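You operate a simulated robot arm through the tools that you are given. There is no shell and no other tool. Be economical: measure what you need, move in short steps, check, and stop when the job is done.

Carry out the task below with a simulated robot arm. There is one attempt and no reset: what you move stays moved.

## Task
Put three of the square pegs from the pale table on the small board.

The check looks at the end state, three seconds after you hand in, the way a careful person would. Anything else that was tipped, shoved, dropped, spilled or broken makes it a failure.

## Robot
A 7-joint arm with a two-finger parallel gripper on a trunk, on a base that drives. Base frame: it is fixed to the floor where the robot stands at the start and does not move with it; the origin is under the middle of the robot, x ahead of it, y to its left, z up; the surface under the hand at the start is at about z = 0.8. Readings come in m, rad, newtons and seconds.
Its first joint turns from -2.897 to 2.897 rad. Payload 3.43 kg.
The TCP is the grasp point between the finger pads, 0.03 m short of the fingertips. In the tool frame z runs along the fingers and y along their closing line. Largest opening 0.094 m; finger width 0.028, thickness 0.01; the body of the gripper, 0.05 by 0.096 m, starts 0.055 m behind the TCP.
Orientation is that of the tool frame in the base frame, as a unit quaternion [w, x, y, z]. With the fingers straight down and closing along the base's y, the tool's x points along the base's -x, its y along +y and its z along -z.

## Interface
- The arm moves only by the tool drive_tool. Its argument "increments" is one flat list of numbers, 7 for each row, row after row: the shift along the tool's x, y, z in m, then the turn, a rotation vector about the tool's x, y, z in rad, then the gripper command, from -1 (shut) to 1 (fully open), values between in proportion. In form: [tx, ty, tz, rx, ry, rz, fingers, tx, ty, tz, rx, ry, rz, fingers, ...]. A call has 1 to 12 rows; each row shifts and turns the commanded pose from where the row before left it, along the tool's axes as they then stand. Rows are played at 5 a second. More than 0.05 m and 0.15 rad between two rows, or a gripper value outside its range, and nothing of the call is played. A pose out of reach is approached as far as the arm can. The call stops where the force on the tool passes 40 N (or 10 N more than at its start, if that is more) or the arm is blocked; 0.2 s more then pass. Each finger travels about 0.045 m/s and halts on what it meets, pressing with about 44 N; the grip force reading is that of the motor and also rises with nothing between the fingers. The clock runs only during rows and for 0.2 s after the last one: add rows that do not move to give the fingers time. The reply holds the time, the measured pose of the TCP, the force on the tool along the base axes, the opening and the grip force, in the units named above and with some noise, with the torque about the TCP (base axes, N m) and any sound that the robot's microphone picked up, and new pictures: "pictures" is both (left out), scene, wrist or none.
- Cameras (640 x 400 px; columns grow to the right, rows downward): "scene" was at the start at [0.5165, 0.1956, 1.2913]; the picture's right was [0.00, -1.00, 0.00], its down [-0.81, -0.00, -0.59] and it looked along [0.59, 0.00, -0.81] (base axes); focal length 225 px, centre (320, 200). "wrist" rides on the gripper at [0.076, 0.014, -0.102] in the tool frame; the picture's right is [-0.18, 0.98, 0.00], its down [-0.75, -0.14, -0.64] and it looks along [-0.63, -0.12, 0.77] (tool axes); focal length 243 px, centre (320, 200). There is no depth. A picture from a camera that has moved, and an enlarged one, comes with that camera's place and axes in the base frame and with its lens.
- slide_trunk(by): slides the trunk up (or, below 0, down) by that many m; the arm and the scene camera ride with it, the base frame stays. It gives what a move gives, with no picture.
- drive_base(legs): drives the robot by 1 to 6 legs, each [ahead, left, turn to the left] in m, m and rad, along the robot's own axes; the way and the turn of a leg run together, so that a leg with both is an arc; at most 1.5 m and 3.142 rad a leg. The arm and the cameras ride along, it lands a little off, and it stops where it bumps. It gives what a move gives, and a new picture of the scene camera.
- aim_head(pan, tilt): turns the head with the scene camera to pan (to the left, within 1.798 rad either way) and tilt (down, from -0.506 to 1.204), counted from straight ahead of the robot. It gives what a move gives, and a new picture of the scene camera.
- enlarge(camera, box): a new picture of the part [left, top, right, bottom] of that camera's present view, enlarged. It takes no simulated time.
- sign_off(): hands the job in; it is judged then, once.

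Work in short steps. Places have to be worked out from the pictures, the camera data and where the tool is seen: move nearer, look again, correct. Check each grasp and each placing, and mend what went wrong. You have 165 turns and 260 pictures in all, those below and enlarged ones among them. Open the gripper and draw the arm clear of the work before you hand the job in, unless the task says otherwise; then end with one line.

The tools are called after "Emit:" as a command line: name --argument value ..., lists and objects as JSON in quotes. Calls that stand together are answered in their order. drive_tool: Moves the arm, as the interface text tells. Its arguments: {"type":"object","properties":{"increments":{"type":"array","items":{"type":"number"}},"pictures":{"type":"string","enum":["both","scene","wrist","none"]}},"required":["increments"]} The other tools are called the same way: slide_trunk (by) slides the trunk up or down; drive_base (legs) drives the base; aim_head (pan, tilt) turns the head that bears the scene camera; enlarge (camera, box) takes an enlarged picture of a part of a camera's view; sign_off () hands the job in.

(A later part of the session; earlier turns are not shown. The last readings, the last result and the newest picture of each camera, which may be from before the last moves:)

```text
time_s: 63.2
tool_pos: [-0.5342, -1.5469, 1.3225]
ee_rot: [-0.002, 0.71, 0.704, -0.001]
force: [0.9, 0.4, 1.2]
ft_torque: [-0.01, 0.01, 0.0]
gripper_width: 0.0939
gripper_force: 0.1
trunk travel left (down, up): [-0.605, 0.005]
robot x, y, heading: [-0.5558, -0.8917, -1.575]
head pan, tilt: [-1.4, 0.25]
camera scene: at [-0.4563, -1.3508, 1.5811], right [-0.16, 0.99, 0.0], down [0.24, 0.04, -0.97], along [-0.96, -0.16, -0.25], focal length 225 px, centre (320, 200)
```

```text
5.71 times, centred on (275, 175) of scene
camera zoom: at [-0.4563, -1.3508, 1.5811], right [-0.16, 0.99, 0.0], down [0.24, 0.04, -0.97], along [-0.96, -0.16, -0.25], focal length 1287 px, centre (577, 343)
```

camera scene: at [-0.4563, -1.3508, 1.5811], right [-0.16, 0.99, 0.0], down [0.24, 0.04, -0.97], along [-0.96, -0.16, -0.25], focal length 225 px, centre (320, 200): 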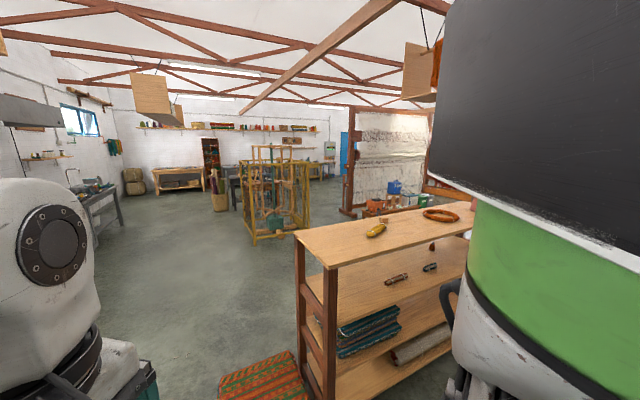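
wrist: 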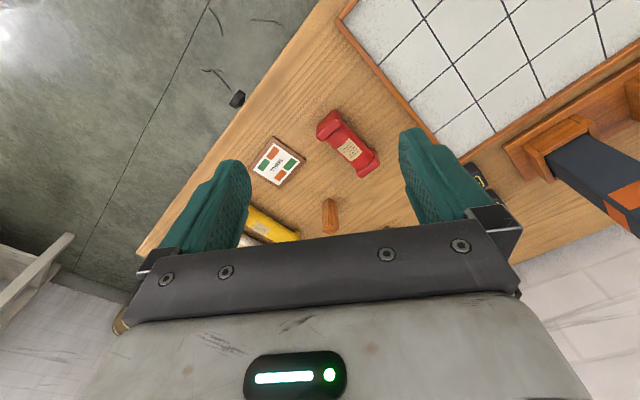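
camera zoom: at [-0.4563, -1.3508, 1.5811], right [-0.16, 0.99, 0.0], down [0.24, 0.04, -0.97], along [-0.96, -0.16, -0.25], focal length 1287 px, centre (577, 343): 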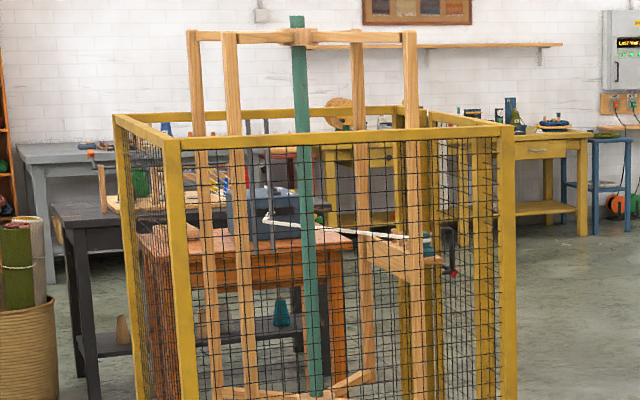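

The far pale table has several small sets on it; I'll go there down the aisle. First position in the aisle between carpet stack and brown table.

Emit:
drive_base --legs '[[0.5, 0.37, 0], [0, 0, -0.93], [0, 0.6, 0]]'

Emit:
aim_head --pan 0.3 --tilt 0.5

Emit:
aim_head --pan -0.7 --tilt 0.5

```text
time_s: 72.0
tool_pos: [-0.3493, -2.2854, 1.3215]
ee_rot: [-0.002, 0.951, 0.31, 0.001]
force: [-1.4, 0.4, -0.2]
ft_torque: [0.0, 0.0, -0.01]
gripper_width: 0.0942
gripper_force: 0.1
trunk travel left (down, up): [-0.605, 0.005]
robot x, y, heading: [0.1623, -1.8783, -2.512]
head pan, tilt: [-1.4, 0.25]
camera scene: at [-0.1463, -2.2301, 1.5811], right [0.7, 0.72, 0.0], down [0.18, -0.17, -0.97], along [-0.7, 0.68, -0.25], focal length 225 px, centre (320, 200)
```

scene: 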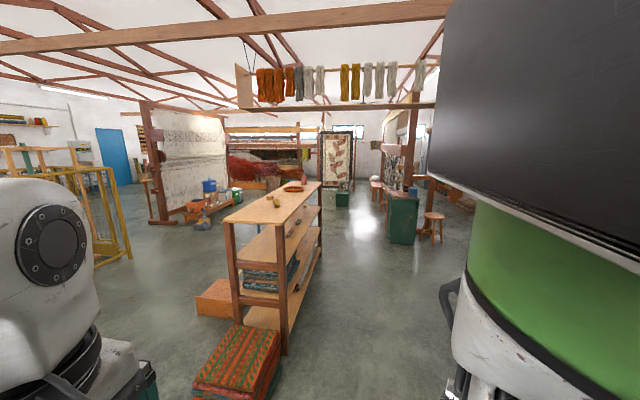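

```text
time_s: 73.8
tool_pos: [-0.3502, -2.2849, 1.3208]
ee_rot: [-0.002, 0.951, 0.31, -0.001]
force: [0.4, -0.5, 0.1]
ft_torque: [0.01, 0.01, -0.05]
gripper_width: 0.094
gripper_force: 0.1
trunk travel left (down, up): [-0.605, 0.005]
robot x, y, heading: [0.1624, -1.8796, -2.516]
head pan, tilt: [0.3, 0.499]
camera scene: at [-0.1338, -2.368, 1.5579], right [-0.8, 0.6, 0.0], down [0.29, 0.38, -0.88], along [-0.53, -0.7, -0.48], focal length 225 px, centre (320, 200)
```

scene: 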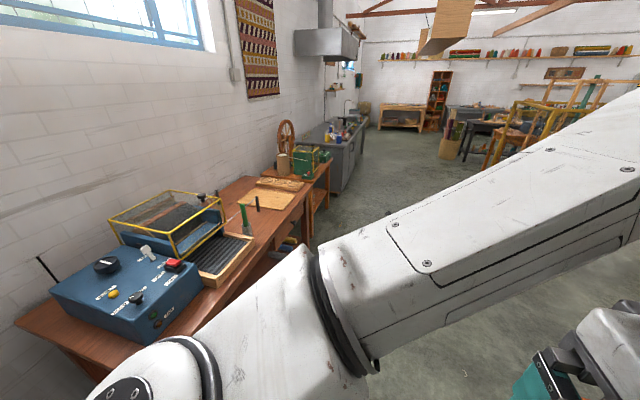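

```text
time_s: 75.0
tool_pos: [-0.3499, -2.2855, 1.3221]
ee_rot: [-0.002, 0.951, 0.31, 0.0]
force: [0.5, 0.2, -0.2]
ft_torque: [0.01, -0.03, 0.02]
gripper_width: 0.0939
gripper_force: 0.0
trunk travel left (down, up): [-0.605, 0.005]
robot x, y, heading: [0.1622, -1.8744, -2.512]
head pan, tilt: [-0.7, 0.499]
camera scene: at [-0.17, -2.2888, 1.5579], right [0.07, 1.0, 0.0], down [0.48, -0.03, -0.88], along [-0.88, 0.06, -0.48], focal length 225 px, centre (320, 200)
```

scene: 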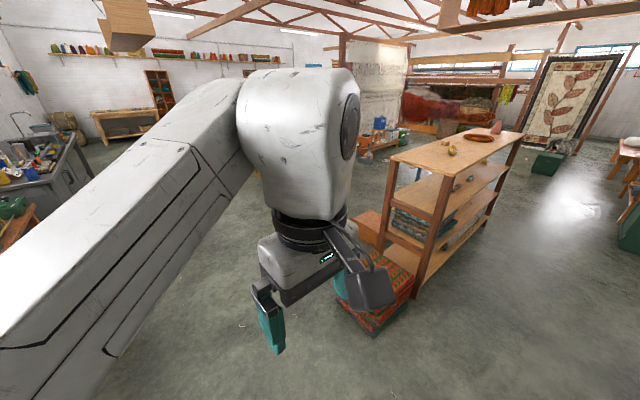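

The aisle is clear. I drive toward the far pale table in stages.

Emit:
drive_base --legs '[[1.5, 0, 0], [1.5, 0, 0]]'

Emit:
aim_head --pan 0.25 --tilt 0.4

```text
time_s: 89.5
tool_pos: [-2.7775, -4.0548, 1.3204]
ee_rot: [-0.002, 0.951, 0.311, 0.001]
force: [-1.4, -0.3, 0.5]
ft_torque: [-0.01, 0.02, 0.0]
gripper_width: 0.0939
gripper_force: 0.0
trunk travel left (down, up): [-0.605, 0.005]
robot x, y, heading: [-2.264, -3.6485, -2.508]
head pan, tilt: [-0.7, 0.499]
camera scene: at [-2.5979, -4.0579, 1.5579], right [0.07, 1.0, 0.0], down [0.48, -0.03, -0.88], along [-0.88, 0.06, -0.48], focal length 225 px, centre (320, 200)
```

scene: 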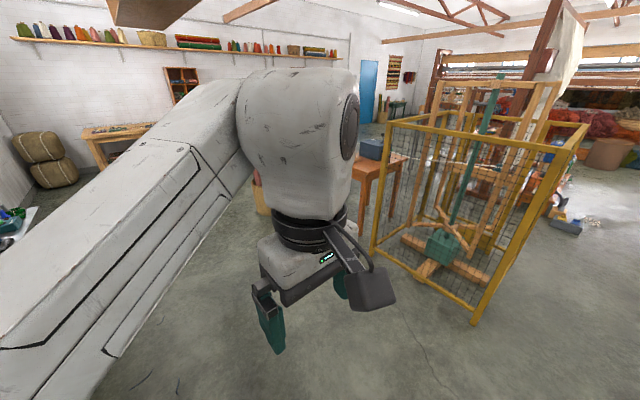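

```text
time_s: 90.8
tool_pos: [-2.7786, -4.0548, 1.321]
ee_rot: [-0.003, 0.95, 0.311, 0.001]
force: [0.3, 0.3, -0.1]
ft_torque: [-0.03, 0.01, 0.0]
gripper_width: 0.0939
gripper_force: 0.0
trunk travel left (down, up): [-0.605, 0.005]
robot x, y, heading: [-2.2658, -3.6486, -2.509]
head pan, tilt: [0.25, 0.4]
camera scene: at [-2.5662, -4.1356, 1.5671], right [-0.77, 0.64, 0.0], down [0.25, 0.3, -0.92], along [-0.59, -0.71, -0.39], focal length 225 px, centre (320, 200)
```

scene: 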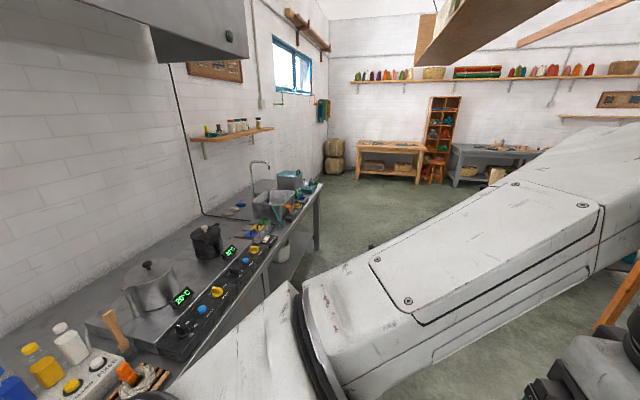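

Emit:
drive_base --legs '[[1.3, 0, 0], [1.3, 0, 0]]'

Emit:
enlarge --camera "scene" --box '[250, 120, 470, 260]'

```text
time_s: 103.5
tool_pos: [-4.91, -5.5921, 1.3215]
ee_rot: [-0.002, 0.952, 0.305, 0.001]
force: [0.7, 0.6, 0.4]
ft_torque: [0.0, -0.01, -0.02]
gripper_width: 0.094
gripper_force: 0.0
trunk travel left (down, up): [-0.605, 0.005]
robot x, y, heading: [-4.393, -5.1844, -2.52]
head pan, tilt: [0.25, 0.4]
camera scene: at [-4.6988, -5.6745, 1.5671], right [-0.76, 0.65, 0.0], down [0.25, 0.3, -0.92], along [-0.59, -0.7, -0.39], focal length 225 px, centre (320, 200)
```

scene: 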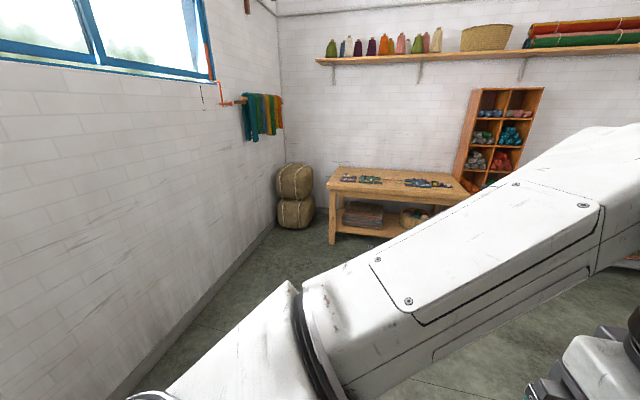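

```text
2.86 times, centred on (360, 190) of scene
camera zoom: at [-4.6988, -5.6745, 1.5671], right [-0.76, 0.65, 0.0], down [0.25, 0.3, -0.92], along [-0.59, -0.7, -0.39], focal length 643 px, centre (206, 229)
```

zoom: 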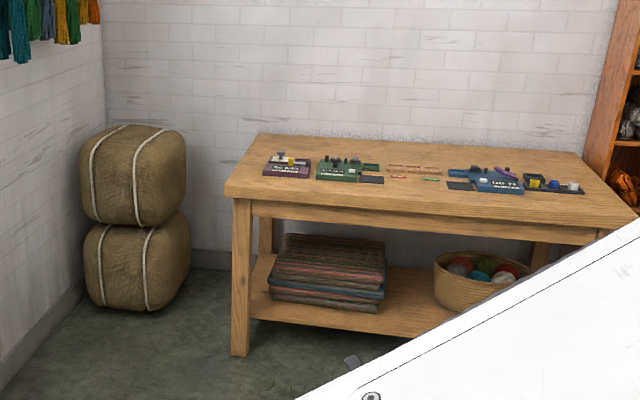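

Emit:
enlarge --camera "scene" --box '[330, 165, 394, 205]'

Emit:
enlarge --camera "scene" --box '[390, 165, 454, 205]'

Emit:
aim_head --pan -0.85 --tilt 0.4

Emit:
aim_head --pan -1.6 --tilt 0.4

```text
10.00 times, centred on (362, 185) of scene
camera zoom: at [-4.6988, -5.6745, 1.5671], right [-0.76, 0.65, 0.0], down [0.25, 0.3, -0.92], along [-0.59, -0.7, -0.39], focal length 2252 px, centre (-100, 350)
```

zoom: 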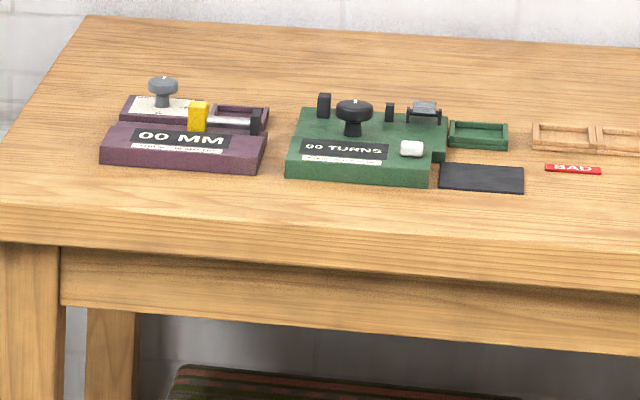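

```text
10.00 times, centred on (422, 185) of scene
camera zoom: at [-4.6988, -5.6745, 1.5671], right [-0.76, 0.65, 0.0], down [0.25, 0.3, -0.92], along [-0.59, -0.7, -0.39], focal length 2252 px, centre (-700, 350)
```

zoom: 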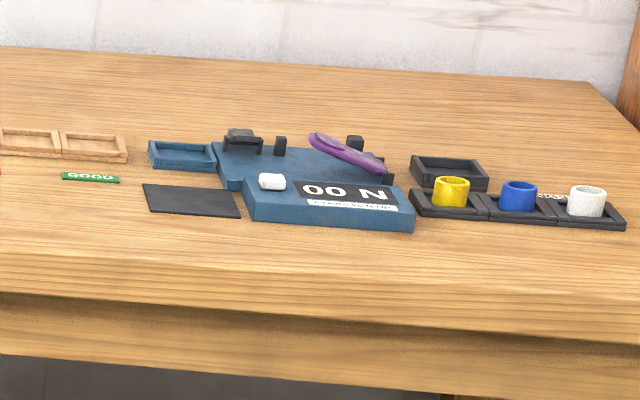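

```text
time_s: 104.9
tool_pos: [-4.9098, -5.5915, 1.3198]
ee_rot: [-0.001, 0.952, 0.305, 0.001]
force: [1.0, 0.1, -0.3]
ft_torque: [-0.01, 0.02, 0.01]
gripper_width: 0.0941
gripper_force: 0.0
trunk travel left (down, up): [-0.605, 0.005]
robot x, y, heading: [-4.391, -5.1915, -2.525]
head pan, tilt: [-0.85, 0.4]
camera scene: at [-4.7293, -5.5826, 1.5671], right [0.23, 0.97, 0.0], down [0.38, -0.09, -0.92], along [-0.9, 0.21, -0.39], focal length 225 px, centre (320, 200)
```

scene: 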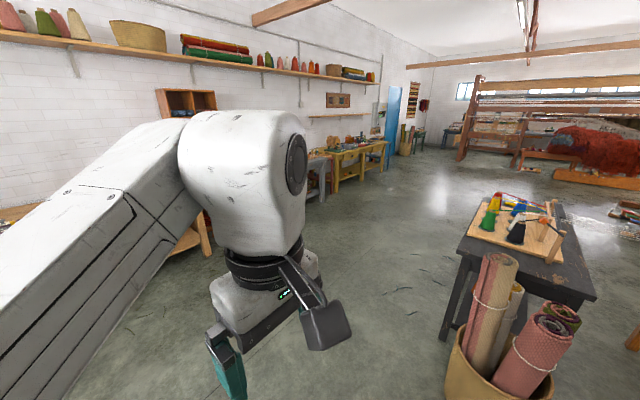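

```text
time_s: 106.0
tool_pos: [-4.9091, -5.5915, 1.321]
ee_rot: [-0.002, 0.952, 0.305, 0.001]
force: [1.1, 0.0, -0.7]
ft_torque: [0.02, 0.0, 0.02]
gripper_width: 0.0941
gripper_force: 0.1
trunk travel left (down, up): [-0.605, 0.005]
robot x, y, heading: [-4.3965, -5.1887, -2.526]
head pan, tilt: [-1.6, 0.4]
camera scene: at [-4.6906, -5.5268, 1.5671], right [0.83, 0.56, 0.0], down [0.22, -0.32, -0.92], along [-0.51, 0.77, -0.39], focal length 225 px, centre (320, 200)
```

scene: 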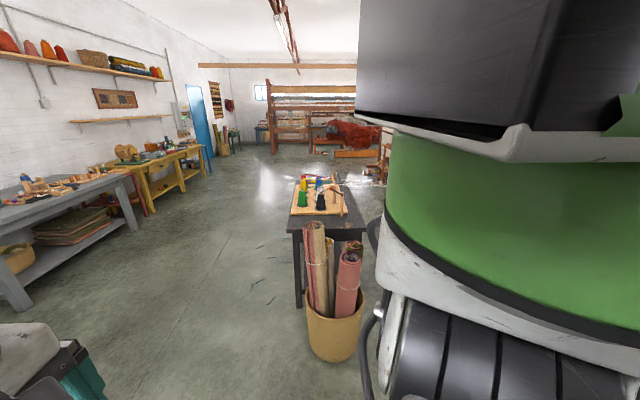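

Not here. Enlarge the grey and yellow tables and the dark one.

Emit:
enlarge --camera "scene" --box '[0, 150, 130, 240]'

Emit:
enlarge --camera "scene" --box '[90, 130, 220, 210]'

Emit:
enlarge --camera "scene" --box '[260, 150, 380, 230]'

Emit:
enlarge --camera "scene" --box '[200, 70, 360, 160]'

```text
4.44 times, centred on (65, 195) of scene
camera zoom: at [-4.6906, -5.5268, 1.5671], right [0.83, 0.56, 0.0], down [0.22, -0.32, -0.92], along [-0.51, 0.77, -0.39], focal length 1001 px, centre (1453, 222)
```

zoom: 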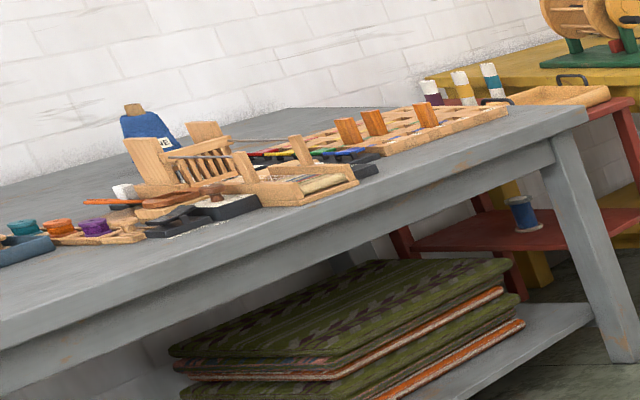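

```text
4.92 times, centred on (155, 170) of scene
camera zoom: at [-4.6906, -5.5268, 1.5671], right [0.83, 0.56, 0.0], down [0.22, -0.32, -0.92], along [-0.51, 0.77, -0.39], focal length 1109 px, centre (1132, 348)
```

zoom: 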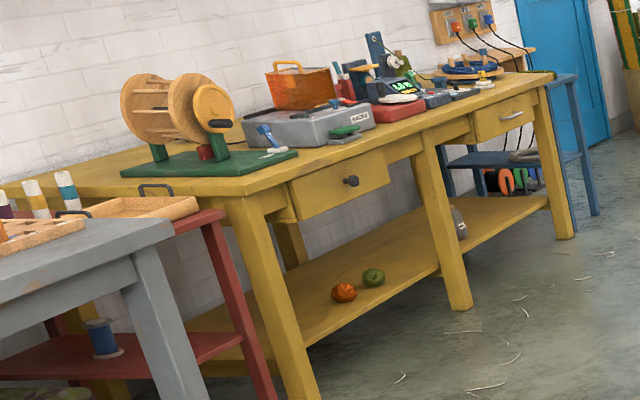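

```text
5.00 times, centred on (320, 190) of scene
camera zoom: at [-4.6906, -5.5268, 1.5671], right [0.83, 0.56, 0.0], down [0.22, -0.32, -0.92], along [-0.51, 0.77, -0.39], focal length 1126 px, centre (320, 250)
```

zoom: 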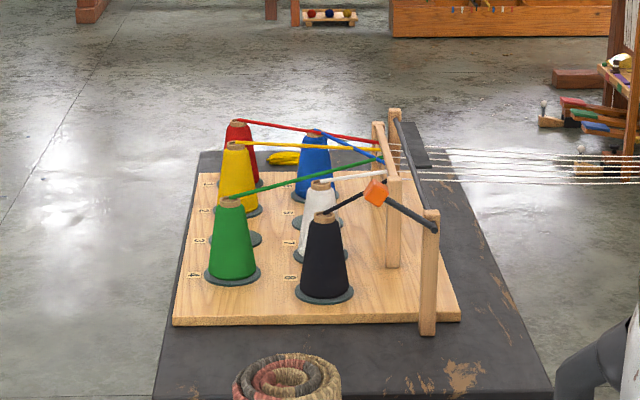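

```text
4.00 times, centred on (280, 115) of scene
camera zoom: at [-4.6906, -5.5268, 1.5671], right [0.83, 0.56, 0.0], down [0.22, -0.32, -0.92], along [-0.51, 0.77, -0.39], focal length 901 px, centre (480, 540)
```

zoom: 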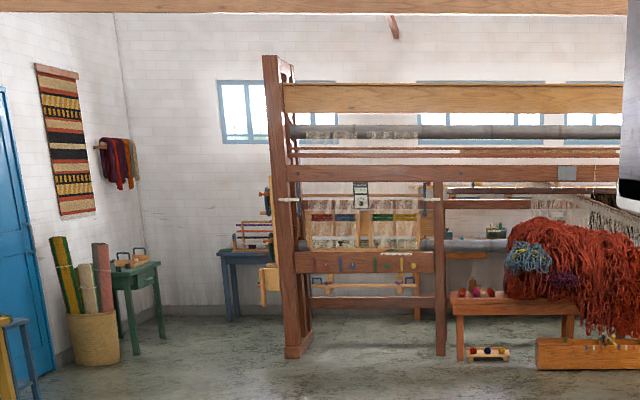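

The grey table carries a lattice board with upright square pegs. I move over to it.

Emit:
drive_base --legs '[[1.25, 0, 0], [0, -1.2, 0]]'

Emit:
aim_head --pan 0.1 --tilt 0.5

Emit:
aim_head --pan -0.9 --tilt 0.5

```text
time_s: 118.0
tool_pos: [-6.6261, -5.347, 1.3209]
ee_rot: [-0.002, 0.951, 0.31, 0.0]
force: [-0.9, 0.7, -0.2]
ft_torque: [0.02, 0.02, 0.01]
gripper_width: 0.094
gripper_force: 0.1
trunk travel left (down, up): [-0.605, 0.005]
robot x, y, heading: [-6.1121, -4.9408, -2.509]
head pan, tilt: [-1.6, 0.4]
camera scene: at [-6.4074, -5.2796, 1.5671], right [0.82, 0.57, 0.0], down [0.22, -0.32, -0.92], along [-0.52, 0.76, -0.39], focal length 225 px, centre (320, 200)
```

scene: 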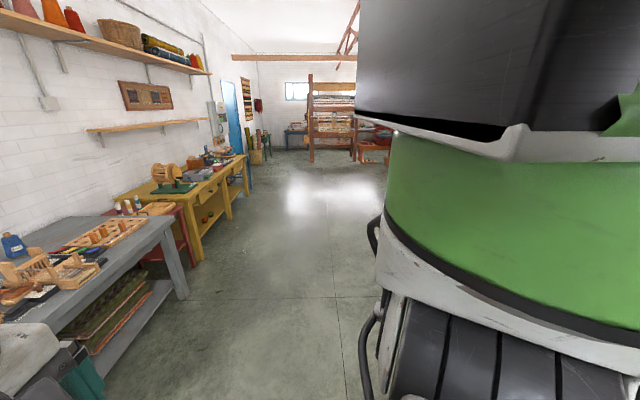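

```text
time_s: 119.7
tool_pos: [-6.6253, -5.3474, 1.3205]
ee_rot: [-0.002, 0.951, 0.311, 0.0]
force: [0.2, 0.0, 0.3]
ft_torque: [0.04, 0.0, -0.01]
gripper_width: 0.0939
gripper_force: 0.0
trunk travel left (down, up): [-0.605, 0.005]
robot x, y, heading: [-6.1153, -4.9385, -2.507]
head pan, tilt: [0.099, 0.499]
camera scene: at [-6.4228, -5.4166, 1.5579], right [-0.67, 0.74, 0.0], down [0.36, 0.32, -0.88], along [-0.65, -0.59, -0.48], focal length 225 px, centre (320, 200)
```

scene: 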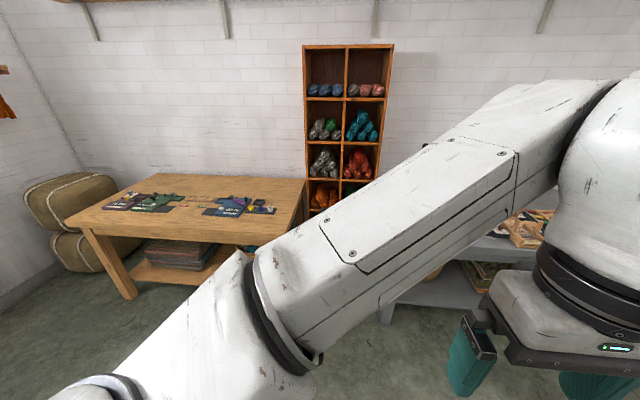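

```text
time_s: 121.0
tool_pos: [-6.6256, -5.3473, 1.3211]
ee_rot: [-0.002, 0.95, 0.311, 0.001]
force: [-0.8, 0.0, -0.3]
ft_torque: [0.01, -0.03, 0.01]
gripper_width: 0.094
gripper_force: 0.1
trunk travel left (down, up): [-0.605, 0.005]
robot x, y, heading: [-6.112, -4.9363, -2.509]
head pan, tilt: [-0.901, 0.499]
camera scene: at [-6.4427, -5.3318, 1.5579], right [0.27, 0.96, 0.0], down [0.46, -0.13, -0.88], along [-0.85, 0.23, -0.48], focal length 225 px, centre (320, 200)
```

scene: 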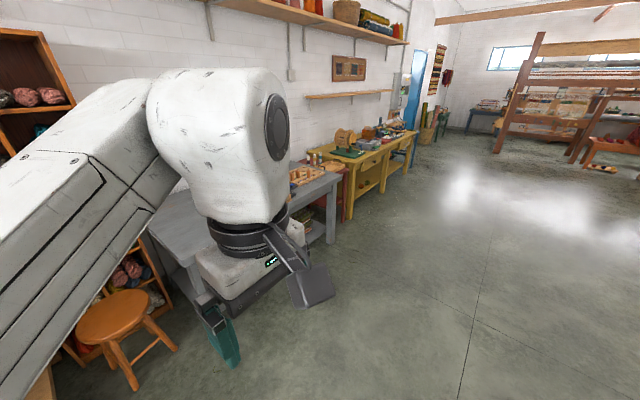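

Emit:
drive_base --legs '[[0, -1.5, 0]]'

Emit:
aim_head --pan 0.5 --tilt 0.55

```text
time_s: 128.4
tool_pos: [-7.5154, -4.1446, 1.3195]
ee_rot: [-0.002, 0.949, 0.316, 0.0]
force: [0.4, -0.5, 0.4]
ft_torque: [-0.01, 0.01, -0.02]
gripper_width: 0.0942
gripper_force: 0.1
trunk travel left (down, up): [-0.605, 0.005]
robot x, y, heading: [-7.009, -3.728, -2.505]
head pan, tilt: [-0.901, 0.499]
camera scene: at [-7.3319, -4.1269, 1.5579], right [0.26, 0.97, 0.0], down [0.46, -0.12, -0.88], along [-0.85, 0.22, -0.48], focal length 225 px, centre (320, 200)
```

scene: 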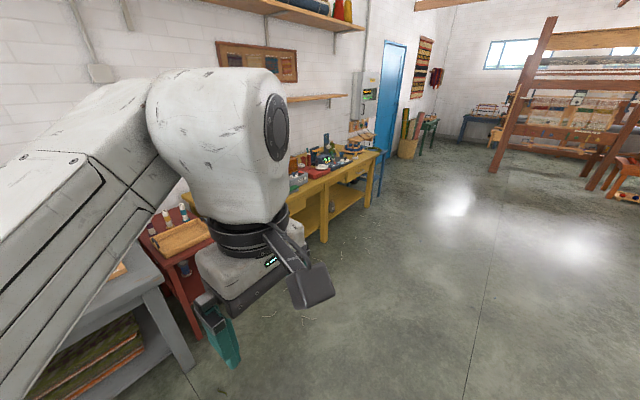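

```text
time_s: 129.9
tool_pos: [-7.514, -4.1445, 1.3216]
ee_rot: [-0.003, 0.949, 0.316, 0.001]
force: [-0.5, -0.4, 0.1]
ft_torque: [0.0, -0.02, -0.01]
gripper_width: 0.0941
gripper_force: 0.1
trunk travel left (down, up): [-0.605, 0.005]
robot x, y, heading: [-7.007, -3.7306, -2.501]
head pan, tilt: [0.499, 0.55]
camera scene: at [-7.2815, -4.2318, 1.5534], right [-0.91, 0.42, 0.0], down [0.22, 0.47, -0.85], along [-0.36, -0.77, -0.52], focal length 225 px, centre (320, 200)
```

scene: 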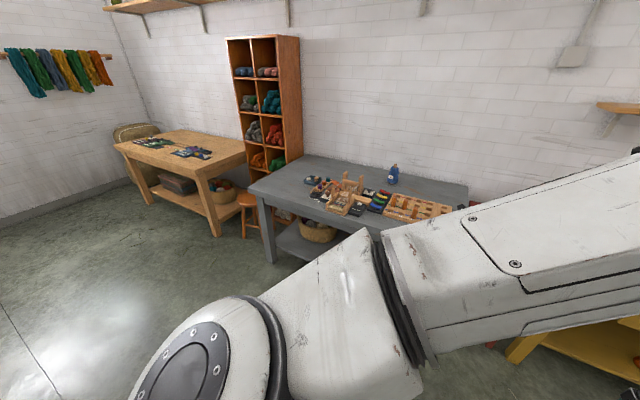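

Emit:
enlarge --camera "scene" --box '[290, 155, 400, 225]'

Emit:
enlarge --camera "scene" --box '[350, 155, 470, 230]'

```text
5.71 times, centred on (345, 190) of scene
camera zoom: at [-7.2815, -4.2318, 1.5534], right [-0.91, 0.42, 0.0], down [0.22, 0.47, -0.85], along [-0.36, -0.77, -0.52], focal length 1287 px, centre (177, 257)
```

zoom: 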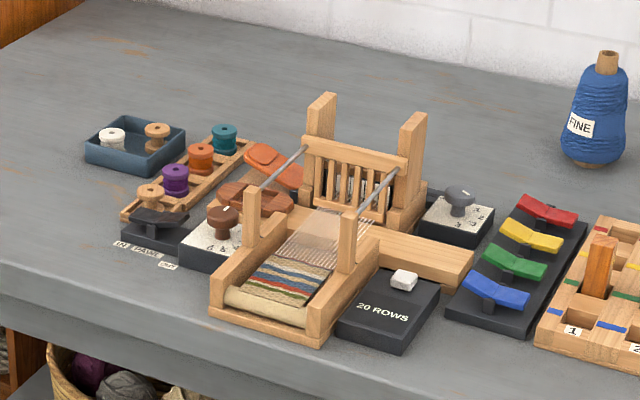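

```text
5.33 times, centred on (410, 192) of scene
camera zoom: at [-7.2815, -4.2318, 1.5534], right [-0.91, 0.42, 0.0], down [0.22, 0.47, -0.85], along [-0.36, -0.77, -0.52], focal length 1201 px, centre (-160, 240)
```

zoom: 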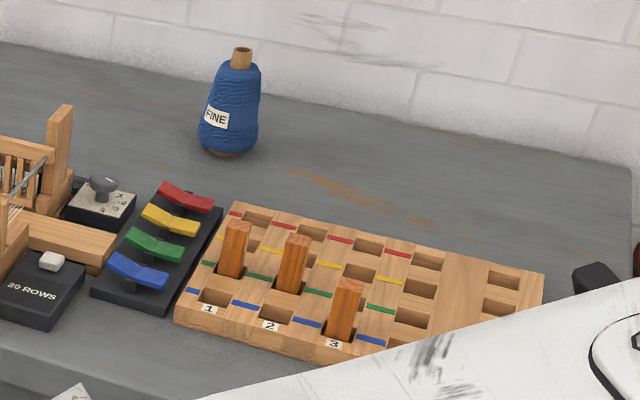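

Interesting tie-up grid with pegs, but table is grey. I keep surveying: the rest of the hall along the other direction.

Emit:
aim_head --pan -1.3 --tilt 0.2

Emit:
enlarge --camera "scene" --box '[0, 100, 160, 200]'

Emit:
enlarge --camera "scene" --box '[160, 100, 320, 200]'

Emit:
enlarge --camera "scene" --box '[320, 100, 480, 200]'

Emit:
aim_head --pan -1.79 --tilt 0.2

```text
time_s: 131.7
tool_pos: [-7.5151, -4.1444, 1.3213]
ee_rot: [-0.002, 0.949, 0.315, 0.0]
force: [-0.3, -0.5, -0.6]
ft_torque: [-0.03, 0.0, 0.02]
gripper_width: 0.0939
gripper_force: 0.1
trunk travel left (down, up): [-0.605, 0.005]
robot x, y, heading: [-7.0055, -3.7279, -2.503]
head pan, tilt: [-1.3, 0.201]
camera scene: at [-7.3177, -4.0932, 1.5856], right [0.61, 0.79, 0.0], down [0.16, -0.12, -0.98], along [-0.78, 0.6, -0.2], focal length 225 px, centre (320, 200)
```

scene: 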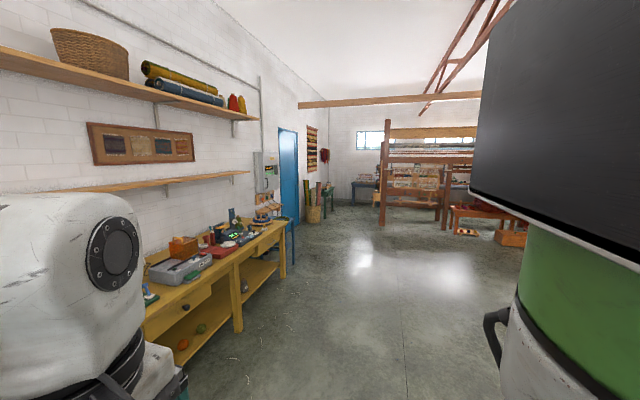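

```text
4.00 times, centred on (80, 150) of scene
camera zoom: at [-7.3177, -4.0932, 1.5856], right [0.61, 0.79, 0.0], down [0.16, -0.12, -0.98], along [-0.78, 0.6, -0.2], focal length 901 px, centre (1280, 400)
```

zoom: 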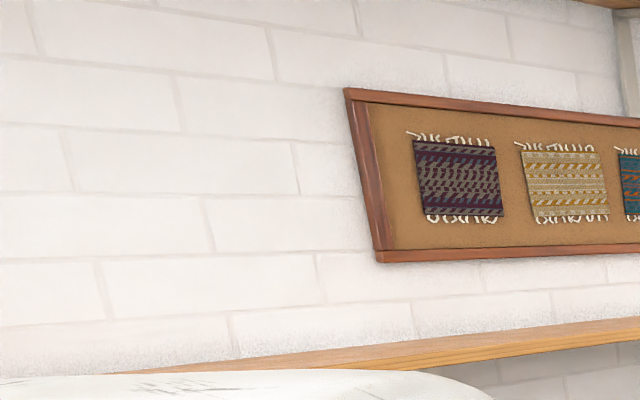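

```text
4.00 times, centred on (240, 150) of scene
camera zoom: at [-7.3177, -4.0932, 1.5856], right [0.61, 0.79, 0.0], down [0.16, -0.12, -0.98], along [-0.78, 0.6, -0.2], focal length 901 px, centre (640, 400)
```

zoom: 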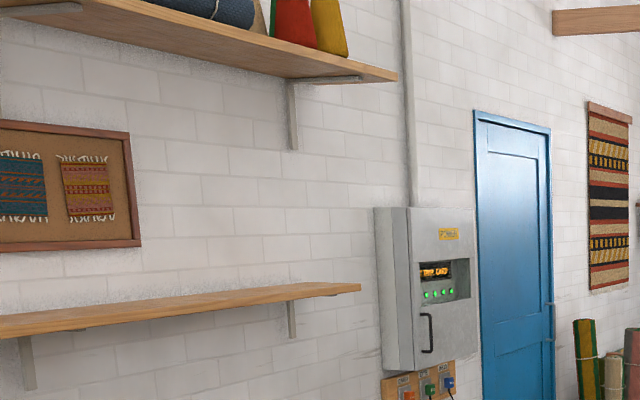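

```text
4.00 times, centred on (400, 150) of scene
camera zoom: at [-7.3177, -4.0932, 1.5856], right [0.61, 0.79, 0.0], down [0.16, -0.12, -0.98], along [-0.78, 0.6, -0.2], focal length 901 px, centre (0, 400)
```

zoom: 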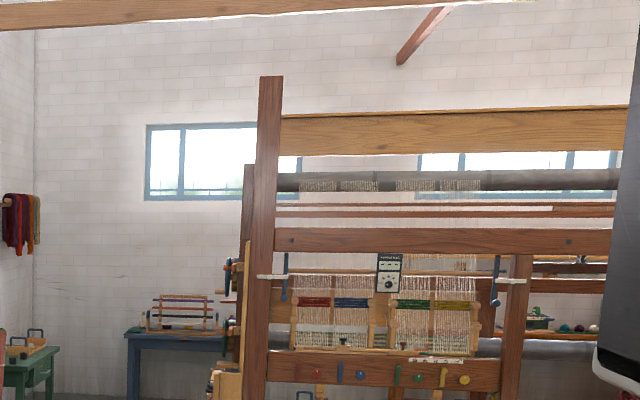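

```text
time_s: 132.7
tool_pos: [-7.5154, -4.1446, 1.3208]
ee_rot: [-0.003, 0.949, 0.315, 0.001]
force: [-0.7, -0.6, -0.6]
ft_torque: [0.0, 0.03, -0.03]
gripper_width: 0.0941
gripper_force: 0.0
trunk travel left (down, up): [-0.605, 0.005]
robot x, y, heading: [-7.0106, -3.7256, -2.499]
head pan, tilt: [-1.791, 0.201]
camera scene: at [-7.2822, -4.0652, 1.5857], right [0.91, 0.41, 0.0], down [0.08, -0.18, -0.98], along [-0.4, 0.89, -0.2], focal length 225 px, centre (320, 200)
```

scene: 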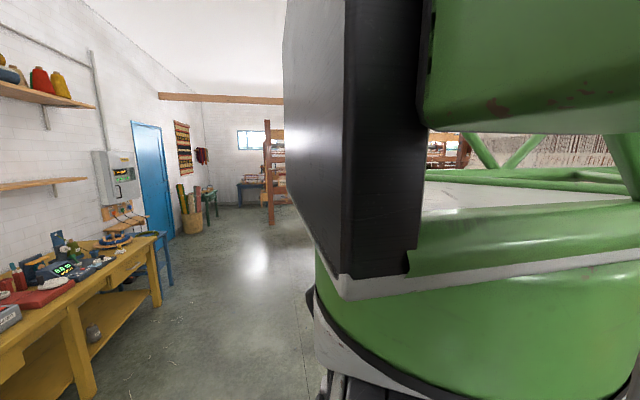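

I turn and advance along the aisle to inspect the other half of the hall.

Emit:
drive_base --legs '[[0, 0, -1.57], [1.5, -0.2, 0]]'

Emit:
aim_head --pan -0.8 --tilt 0.25

Emit:
aim_head --pan 0.4 --tilt 0.25

```text
refused: leg 2 is longer than a leg can be; nothing moved
```

```text
time_s: 133.9
tool_pos: [-7.5148, -4.1439, 1.3212]
ee_rot: [-0.003, 0.949, 0.315, 0.0]
force: [-0.2, -0.5, 0.8]
ft_torque: [-0.01, 0.01, 0.01]
gripper_width: 0.0941
gripper_force: 0.1
trunk travel left (down, up): [-0.605, 0.005]
robot x, y, heading: [-7.0073, -3.7313, -2.499]
head pan, tilt: [-0.799, 0.25]
camera scene: at [-7.3362, -4.1355, 1.5811], right [0.16, 0.99, 0.0], down [0.24, -0.04, -0.97], along [-0.96, 0.15, -0.25], focal length 225 px, centre (320, 200)
```

scene: 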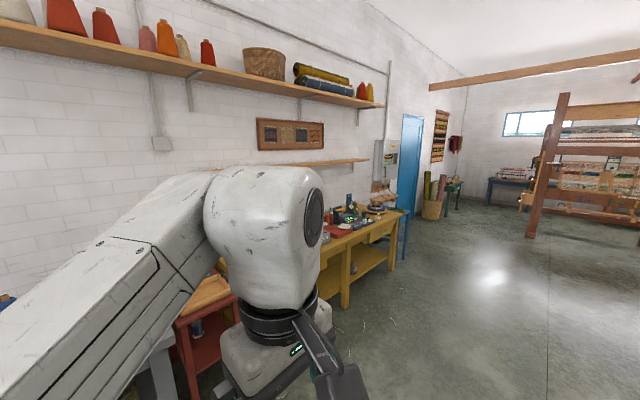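

```text
time_s: 135.3
tool_pos: [-7.516, -4.1438, 1.3212]
ee_rot: [-0.002, 0.949, 0.315, 0.0]
force: [-0.4, 0.4, 0.9]
ft_torque: [-0.02, 0.02, 0.03]
gripper_width: 0.094
gripper_force: 0.0
trunk travel left (down, up): [-0.605, 0.005]
robot x, y, heading: [-7.0041, -3.7273, -2.498]
head pan, tilt: [0.4, 0.25]
camera scene: at [-7.2912, -4.2308, 1.5811], right [-0.86, 0.51, 0.0], down [0.12, 0.21, -0.97], along [-0.49, -0.84, -0.25], focal length 225 px, centre (320, 200)
```

scene: 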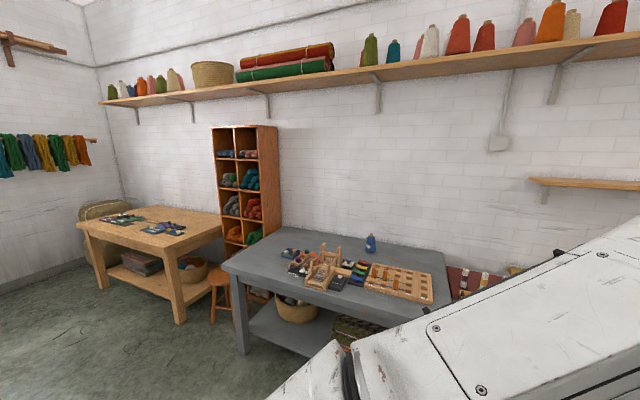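

Emit:
drive_base --legs '[[0, 0, -1.57], [1.45, -0.2, 0]]'

Emit:
aim_head --pan -0.8 --tilt 0.25

Emit:
aim_head --pan -1.7 --tilt 0.25

```text
time_s: 146.4
tool_pos: [-8.1357, -1.9339, 1.3221]
ee_rot: [0.0, 0.894, -0.448, 0.001]
force: [-0.4, 0.5, 0.3]
ft_torque: [-0.02, -0.01, 0.0]
gripper_width: 0.094
gripper_force: 0.1
trunk travel left (down, up): [-0.605, 0.005]
robot x, y, heading: [-7.7208, -2.443, 2.212]
head pan, tilt: [0.4, 0.25]
camera scene: at [-8.2219, -2.1565, 1.5811], right [0.51, 0.86, 0.0], down [0.21, -0.12, -0.97], along [-0.84, 0.49, -0.25], focal length 225 px, centre (320, 200)
```

scene: 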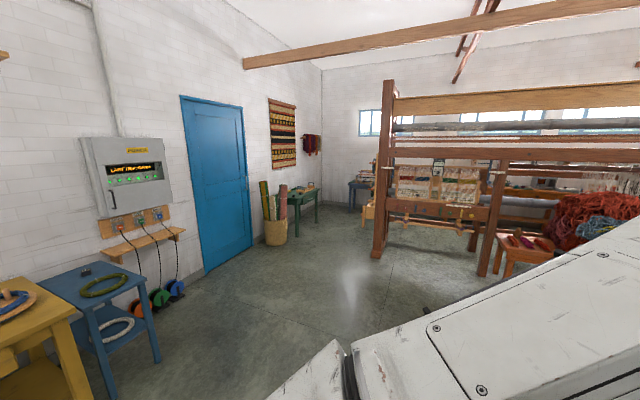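

```text
time_s: 147.8
tool_pos: [-8.1363, -1.934, 1.3215]
ee_rot: [-0.001, 0.894, -0.448, 0.002]
force: [0.6, 0.2, -0.3]
ft_torque: [-0.01, -0.02, 0.03]
gripper_width: 0.0939
gripper_force: 0.1
trunk travel left (down, up): [-0.605, 0.005]
robot x, y, heading: [-7.72, -2.4404, 2.212]
head pan, tilt: [-0.799, 0.25]
camera scene: at [-8.1267, -2.1114, 1.5811], right [0.99, -0.16, 0.0], down [-0.04, -0.24, -0.97], along [0.15, 0.96, -0.25], focal length 225 px, centre (320, 200)
```

scene: 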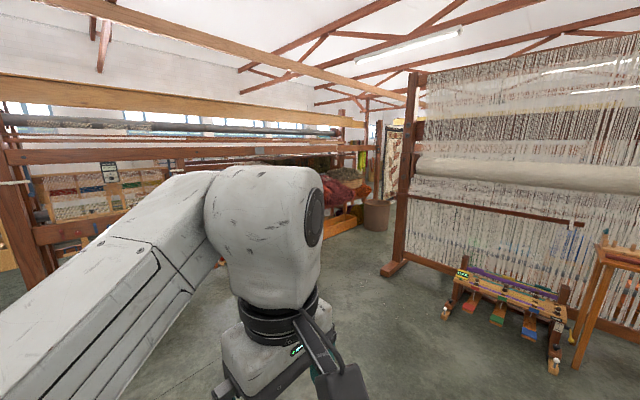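

```text
time_s: 149.1
tool_pos: [-8.1355, -1.9337, 1.3221]
ee_rot: [-0.001, 0.894, -0.448, 0.001]
force: [-0.2, 0.5, -0.5]
ft_torque: [0.0, -0.02, 0.01]
gripper_width: 0.0939
gripper_force: 0.0
trunk travel left (down, up): [-0.605, 0.005]
robot x, y, heading: [-7.7251, -2.448, 2.217]
head pan, tilt: [-1.7, 0.25]
camera scene: at [-8.0599, -2.1578, 1.5811], right [0.49, -0.87, 0.0], down [-0.21, -0.12, -0.97], along [0.84, 0.48, -0.25], focal length 225 px, centre (320, 200)
```

scene: 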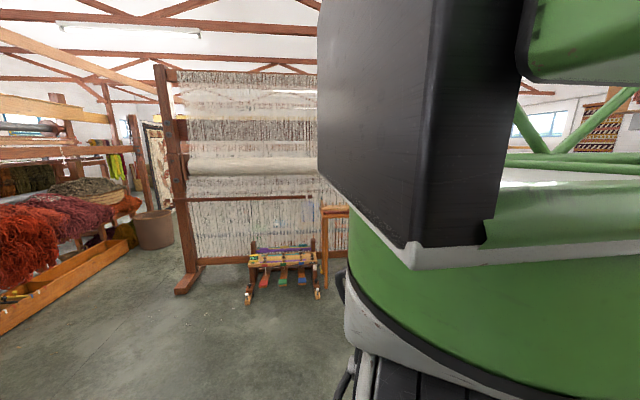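

Emit:
aim_head --pan 0.35 --tilt 0.25

Emit:
enlarge --camera "scene" --box '[240, 150, 400, 250]'

Emit:
enlarge --camera "scene" --box '[360, 140, 560, 260]'

```text
time_s: 151.0
tool_pos: [-8.1355, -1.9339, 1.3214]
ee_rot: [-0.001, 0.894, -0.447, 0.001]
force: [0.2, -0.1, -1.0]
ft_torque: [0.0, 0.02, 0.01]
gripper_width: 0.0939
gripper_force: 0.1
trunk travel left (down, up): [-0.605, 0.005]
robot x, y, heading: [-7.7216, -2.4392, 2.212]
head pan, tilt: [0.351, 0.25]
camera scene: at [-8.2195, -2.1526, 1.5811], right [0.55, 0.84, 0.0], down [0.21, -0.14, -0.97], along [-0.81, 0.53, -0.25], focal length 225 px, centre (320, 200)
```

scene: 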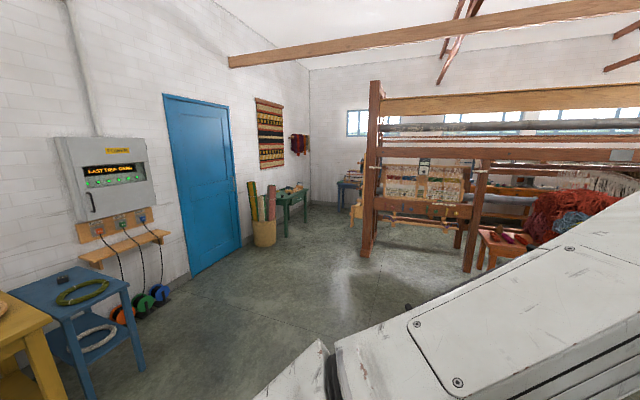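

```text
4.00 times, centred on (320, 200) of scene
camera zoom: at [-8.2195, -2.1526, 1.5811], right [0.55, 0.84, 0.0], down [0.21, -0.14, -0.97], along [-0.81, 0.53, -0.25], focal length 901 px, centre (320, 200)
```

zoom: 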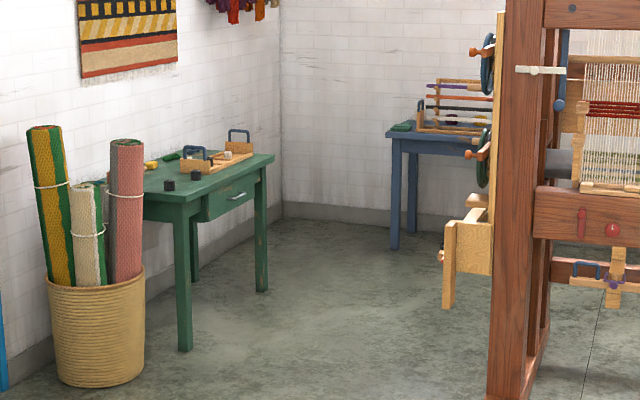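

```text
3.20 times, centred on (460, 200) of scene
camera zoom: at [-8.2195, -2.1526, 1.5811], right [0.55, 0.84, 0.0], down [0.21, -0.14, -0.97], along [-0.81, 0.53, -0.25], focal length 721 px, centre (-128, 200)
```

zoom: 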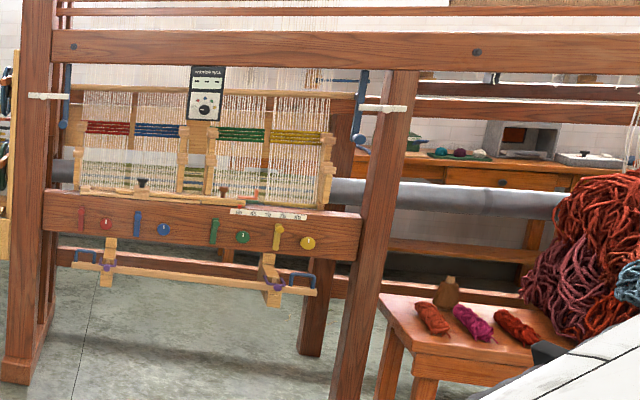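

Another bench stands behind the loom by the window wall. I move up to look past the loom.

Emit:
drive_base --legs '[[0.6, 1.0, 0], [1.2, 0, 0]]'

Emit:
aim_head --pan 0.15 --tilt 0.3

Emit:
aim_head --pan -0.9 --tilt 0.2

```text
time_s: 162.6
tool_pos: [-10.0076, -1.097, 1.3212]
ee_rot: [-0.001, 0.895, -0.446, 0.002]
force: [0.0, 0.0, 0.2]
ft_torque: [0.02, 0.01, 0.02]
gripper_width: 0.0941
gripper_force: 0.0
trunk travel left (down, up): [-0.605, 0.005]
robot x, y, heading: [-9.5922, -1.6029, 2.215]
head pan, tilt: [0.351, 0.25]
camera scene: at [-10.0908, -1.3152, 1.5811], right [0.54, 0.84, 0.0], down [0.21, -0.13, -0.97], along [-0.81, 0.53, -0.25], focal length 225 px, centre (320, 200)
```

scene: 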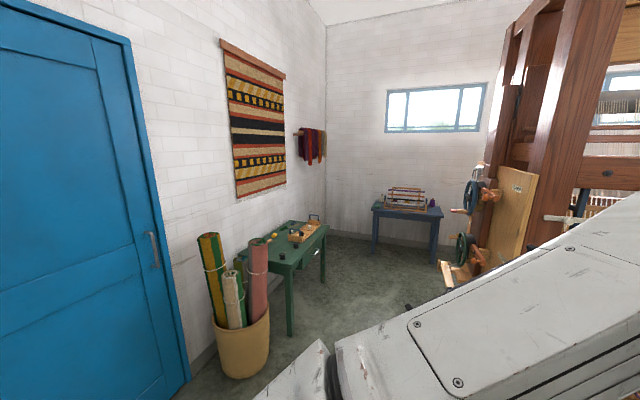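

```text
time_s: 163.3
tool_pos: [-10.0076, -1.0969, 1.3226]
ee_rot: [-0.001, 0.895, -0.446, 0.001]
force: [0.3, 0.1, -0.1]
ft_torque: [-0.04, 0.01, 0.0]
gripper_width: 0.0938
gripper_force: 0.1
trunk travel left (down, up): [-0.605, 0.005]
robot x, y, heading: [-9.594, -1.6028, 2.216]
head pan, tilt: [0.15, 0.3]
camera scene: at [-10.0792, -1.3006, 1.5764], right [0.7, 0.71, 0.0], down [0.21, -0.21, -0.96], along [-0.68, 0.67, -0.3], focal length 225 px, centre (320, 200)
```

scene: 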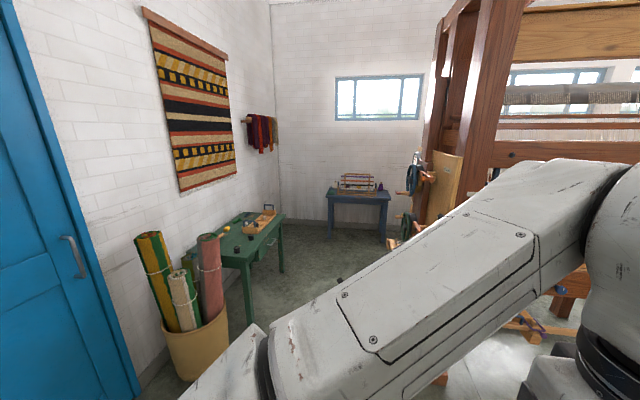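

```text
time_s: 164.6
tool_pos: [-10.0073, -1.0964, 1.3219]
ee_rot: [-0.001, 0.895, -0.445, 0.002]
force: [0.3, 0.0, 0.1]
ft_torque: [-0.02, 0.0, 0.02]
gripper_width: 0.0939
gripper_force: 0.1
trunk travel left (down, up): [-0.605, 0.005]
robot x, y, heading: [-9.5918, -1.598, 2.22]
head pan, tilt: [-0.901, 0.201]
camera scene: at [-9.989, -1.2758, 1.5856], right [0.97, -0.25, 0.0], down [-0.05, -0.19, -0.98], along [0.25, 0.95, -0.2], focal length 225 px, centre (320, 200)
```

scene: 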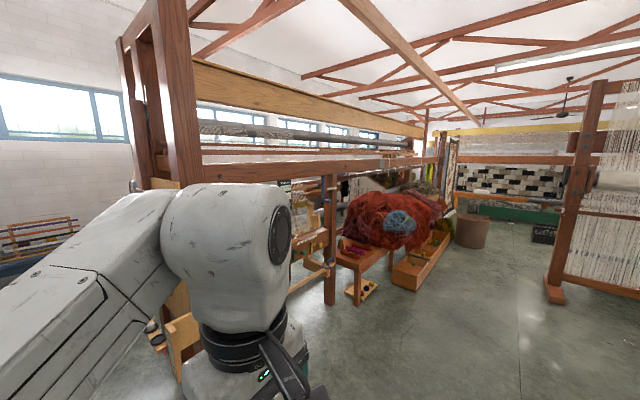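

Emit:
enlarge --camera "scene" --box '[200, 130, 440, 280]'

Emit:
aim_head --pan -0.2 --tilt 0.1

```text
2.67 times, centred on (320, 205) of scene
camera zoom: at [-9.989, -1.2758, 1.5856], right [0.97, -0.25, 0.0], down [-0.05, -0.19, -0.98], along [0.25, 0.95, -0.2], focal length 600 px, centre (320, 187)
```

zoom: 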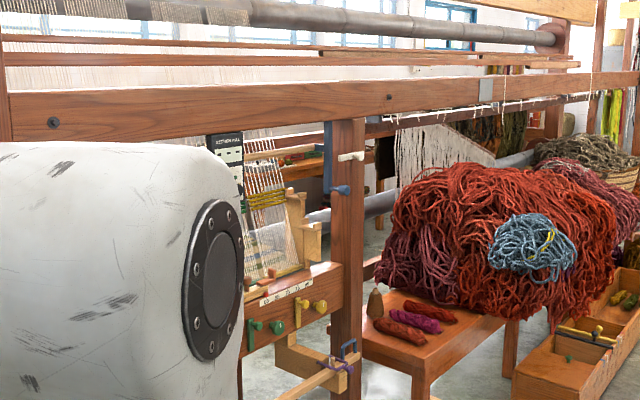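

```text
time_s: 165.7
tool_pos: [-10.0074, -1.0971, 1.3219]
ee_rot: [-0.002, 0.895, -0.446, 0.002]
force: [-0.3, -0.2, 0.9]
ft_torque: [0.01, 0.01, -0.01]
gripper_width: 0.094
gripper_force: 0.0
trunk travel left (down, up): [-0.605, 0.005]
robot x, y, heading: [-9.5892, -1.5991, 2.213]
head pan, tilt: [-0.201, 0.099]
camera scene: at [-10.052, -1.2828, 1.595], right [0.9, 0.43, 0.0], down [0.04, -0.09, -0.99], along [-0.43, 0.9, -0.1], focal length 225 px, centre (320, 200)
```

scene: 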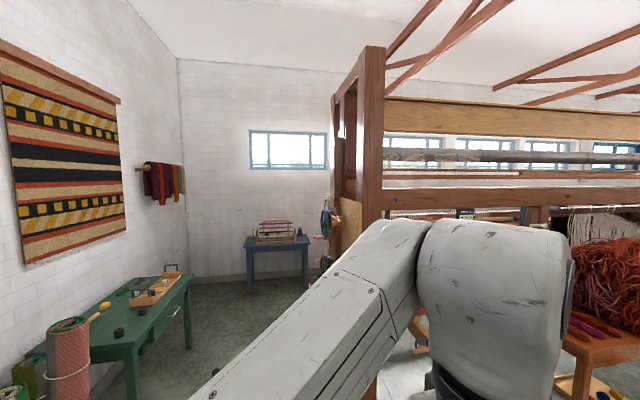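

Emit:
aim_head --pan -0.5 --tilt 0.2

Emit:
enlarge --camera "scene" --box '[380, 120, 600, 240]'

```text
time_s: 166.5
tool_pos: [-10.0082, -1.0975, 1.3207]
ee_rot: [-0.001, 0.895, -0.446, 0.001]
force: [0.3, -0.2, 0.4]
ft_torque: [-0.02, 0.03, 0.03]
gripper_width: 0.0942
gripper_force: 0.0
trunk travel left (down, up): [-0.605, 0.005]
robot x, y, heading: [-9.5912, -1.6027, 2.215]
head pan, tilt: [-0.499, 0.201]
camera scene: at [-10.0261, -1.2738, 1.5857], right [0.99, 0.15, 0.0], down [0.03, -0.2, -0.98], along [-0.14, 0.97, -0.2], focal length 225 px, centre (320, 200)
```

scene: 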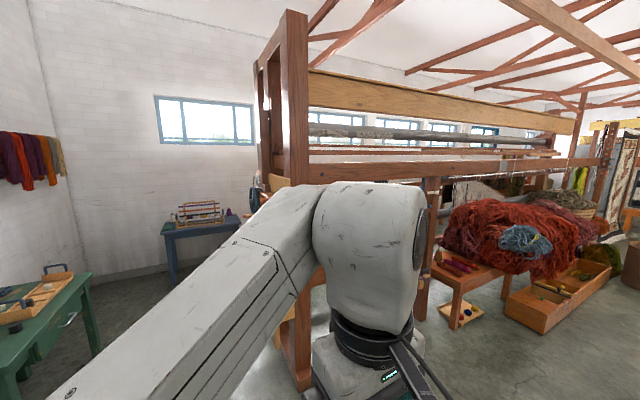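

```text
2.91 times, centred on (490, 180) of scene
camera zoom: at [-10.0261, -1.2738, 1.5857], right [0.99, 0.15, 0.0], down [0.03, -0.2, -0.98], along [-0.14, 0.97, -0.2], focal length 655 px, centre (-174, 258)
```

zoom: 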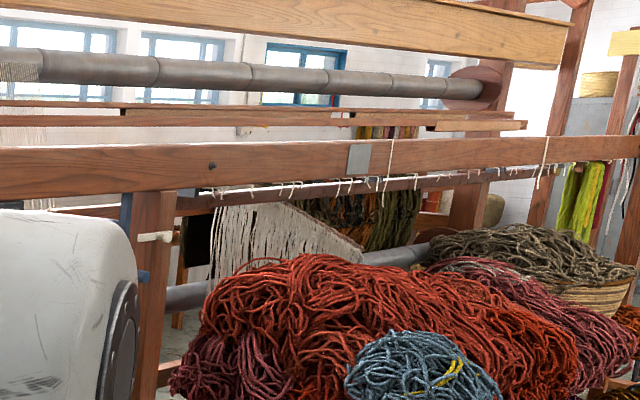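

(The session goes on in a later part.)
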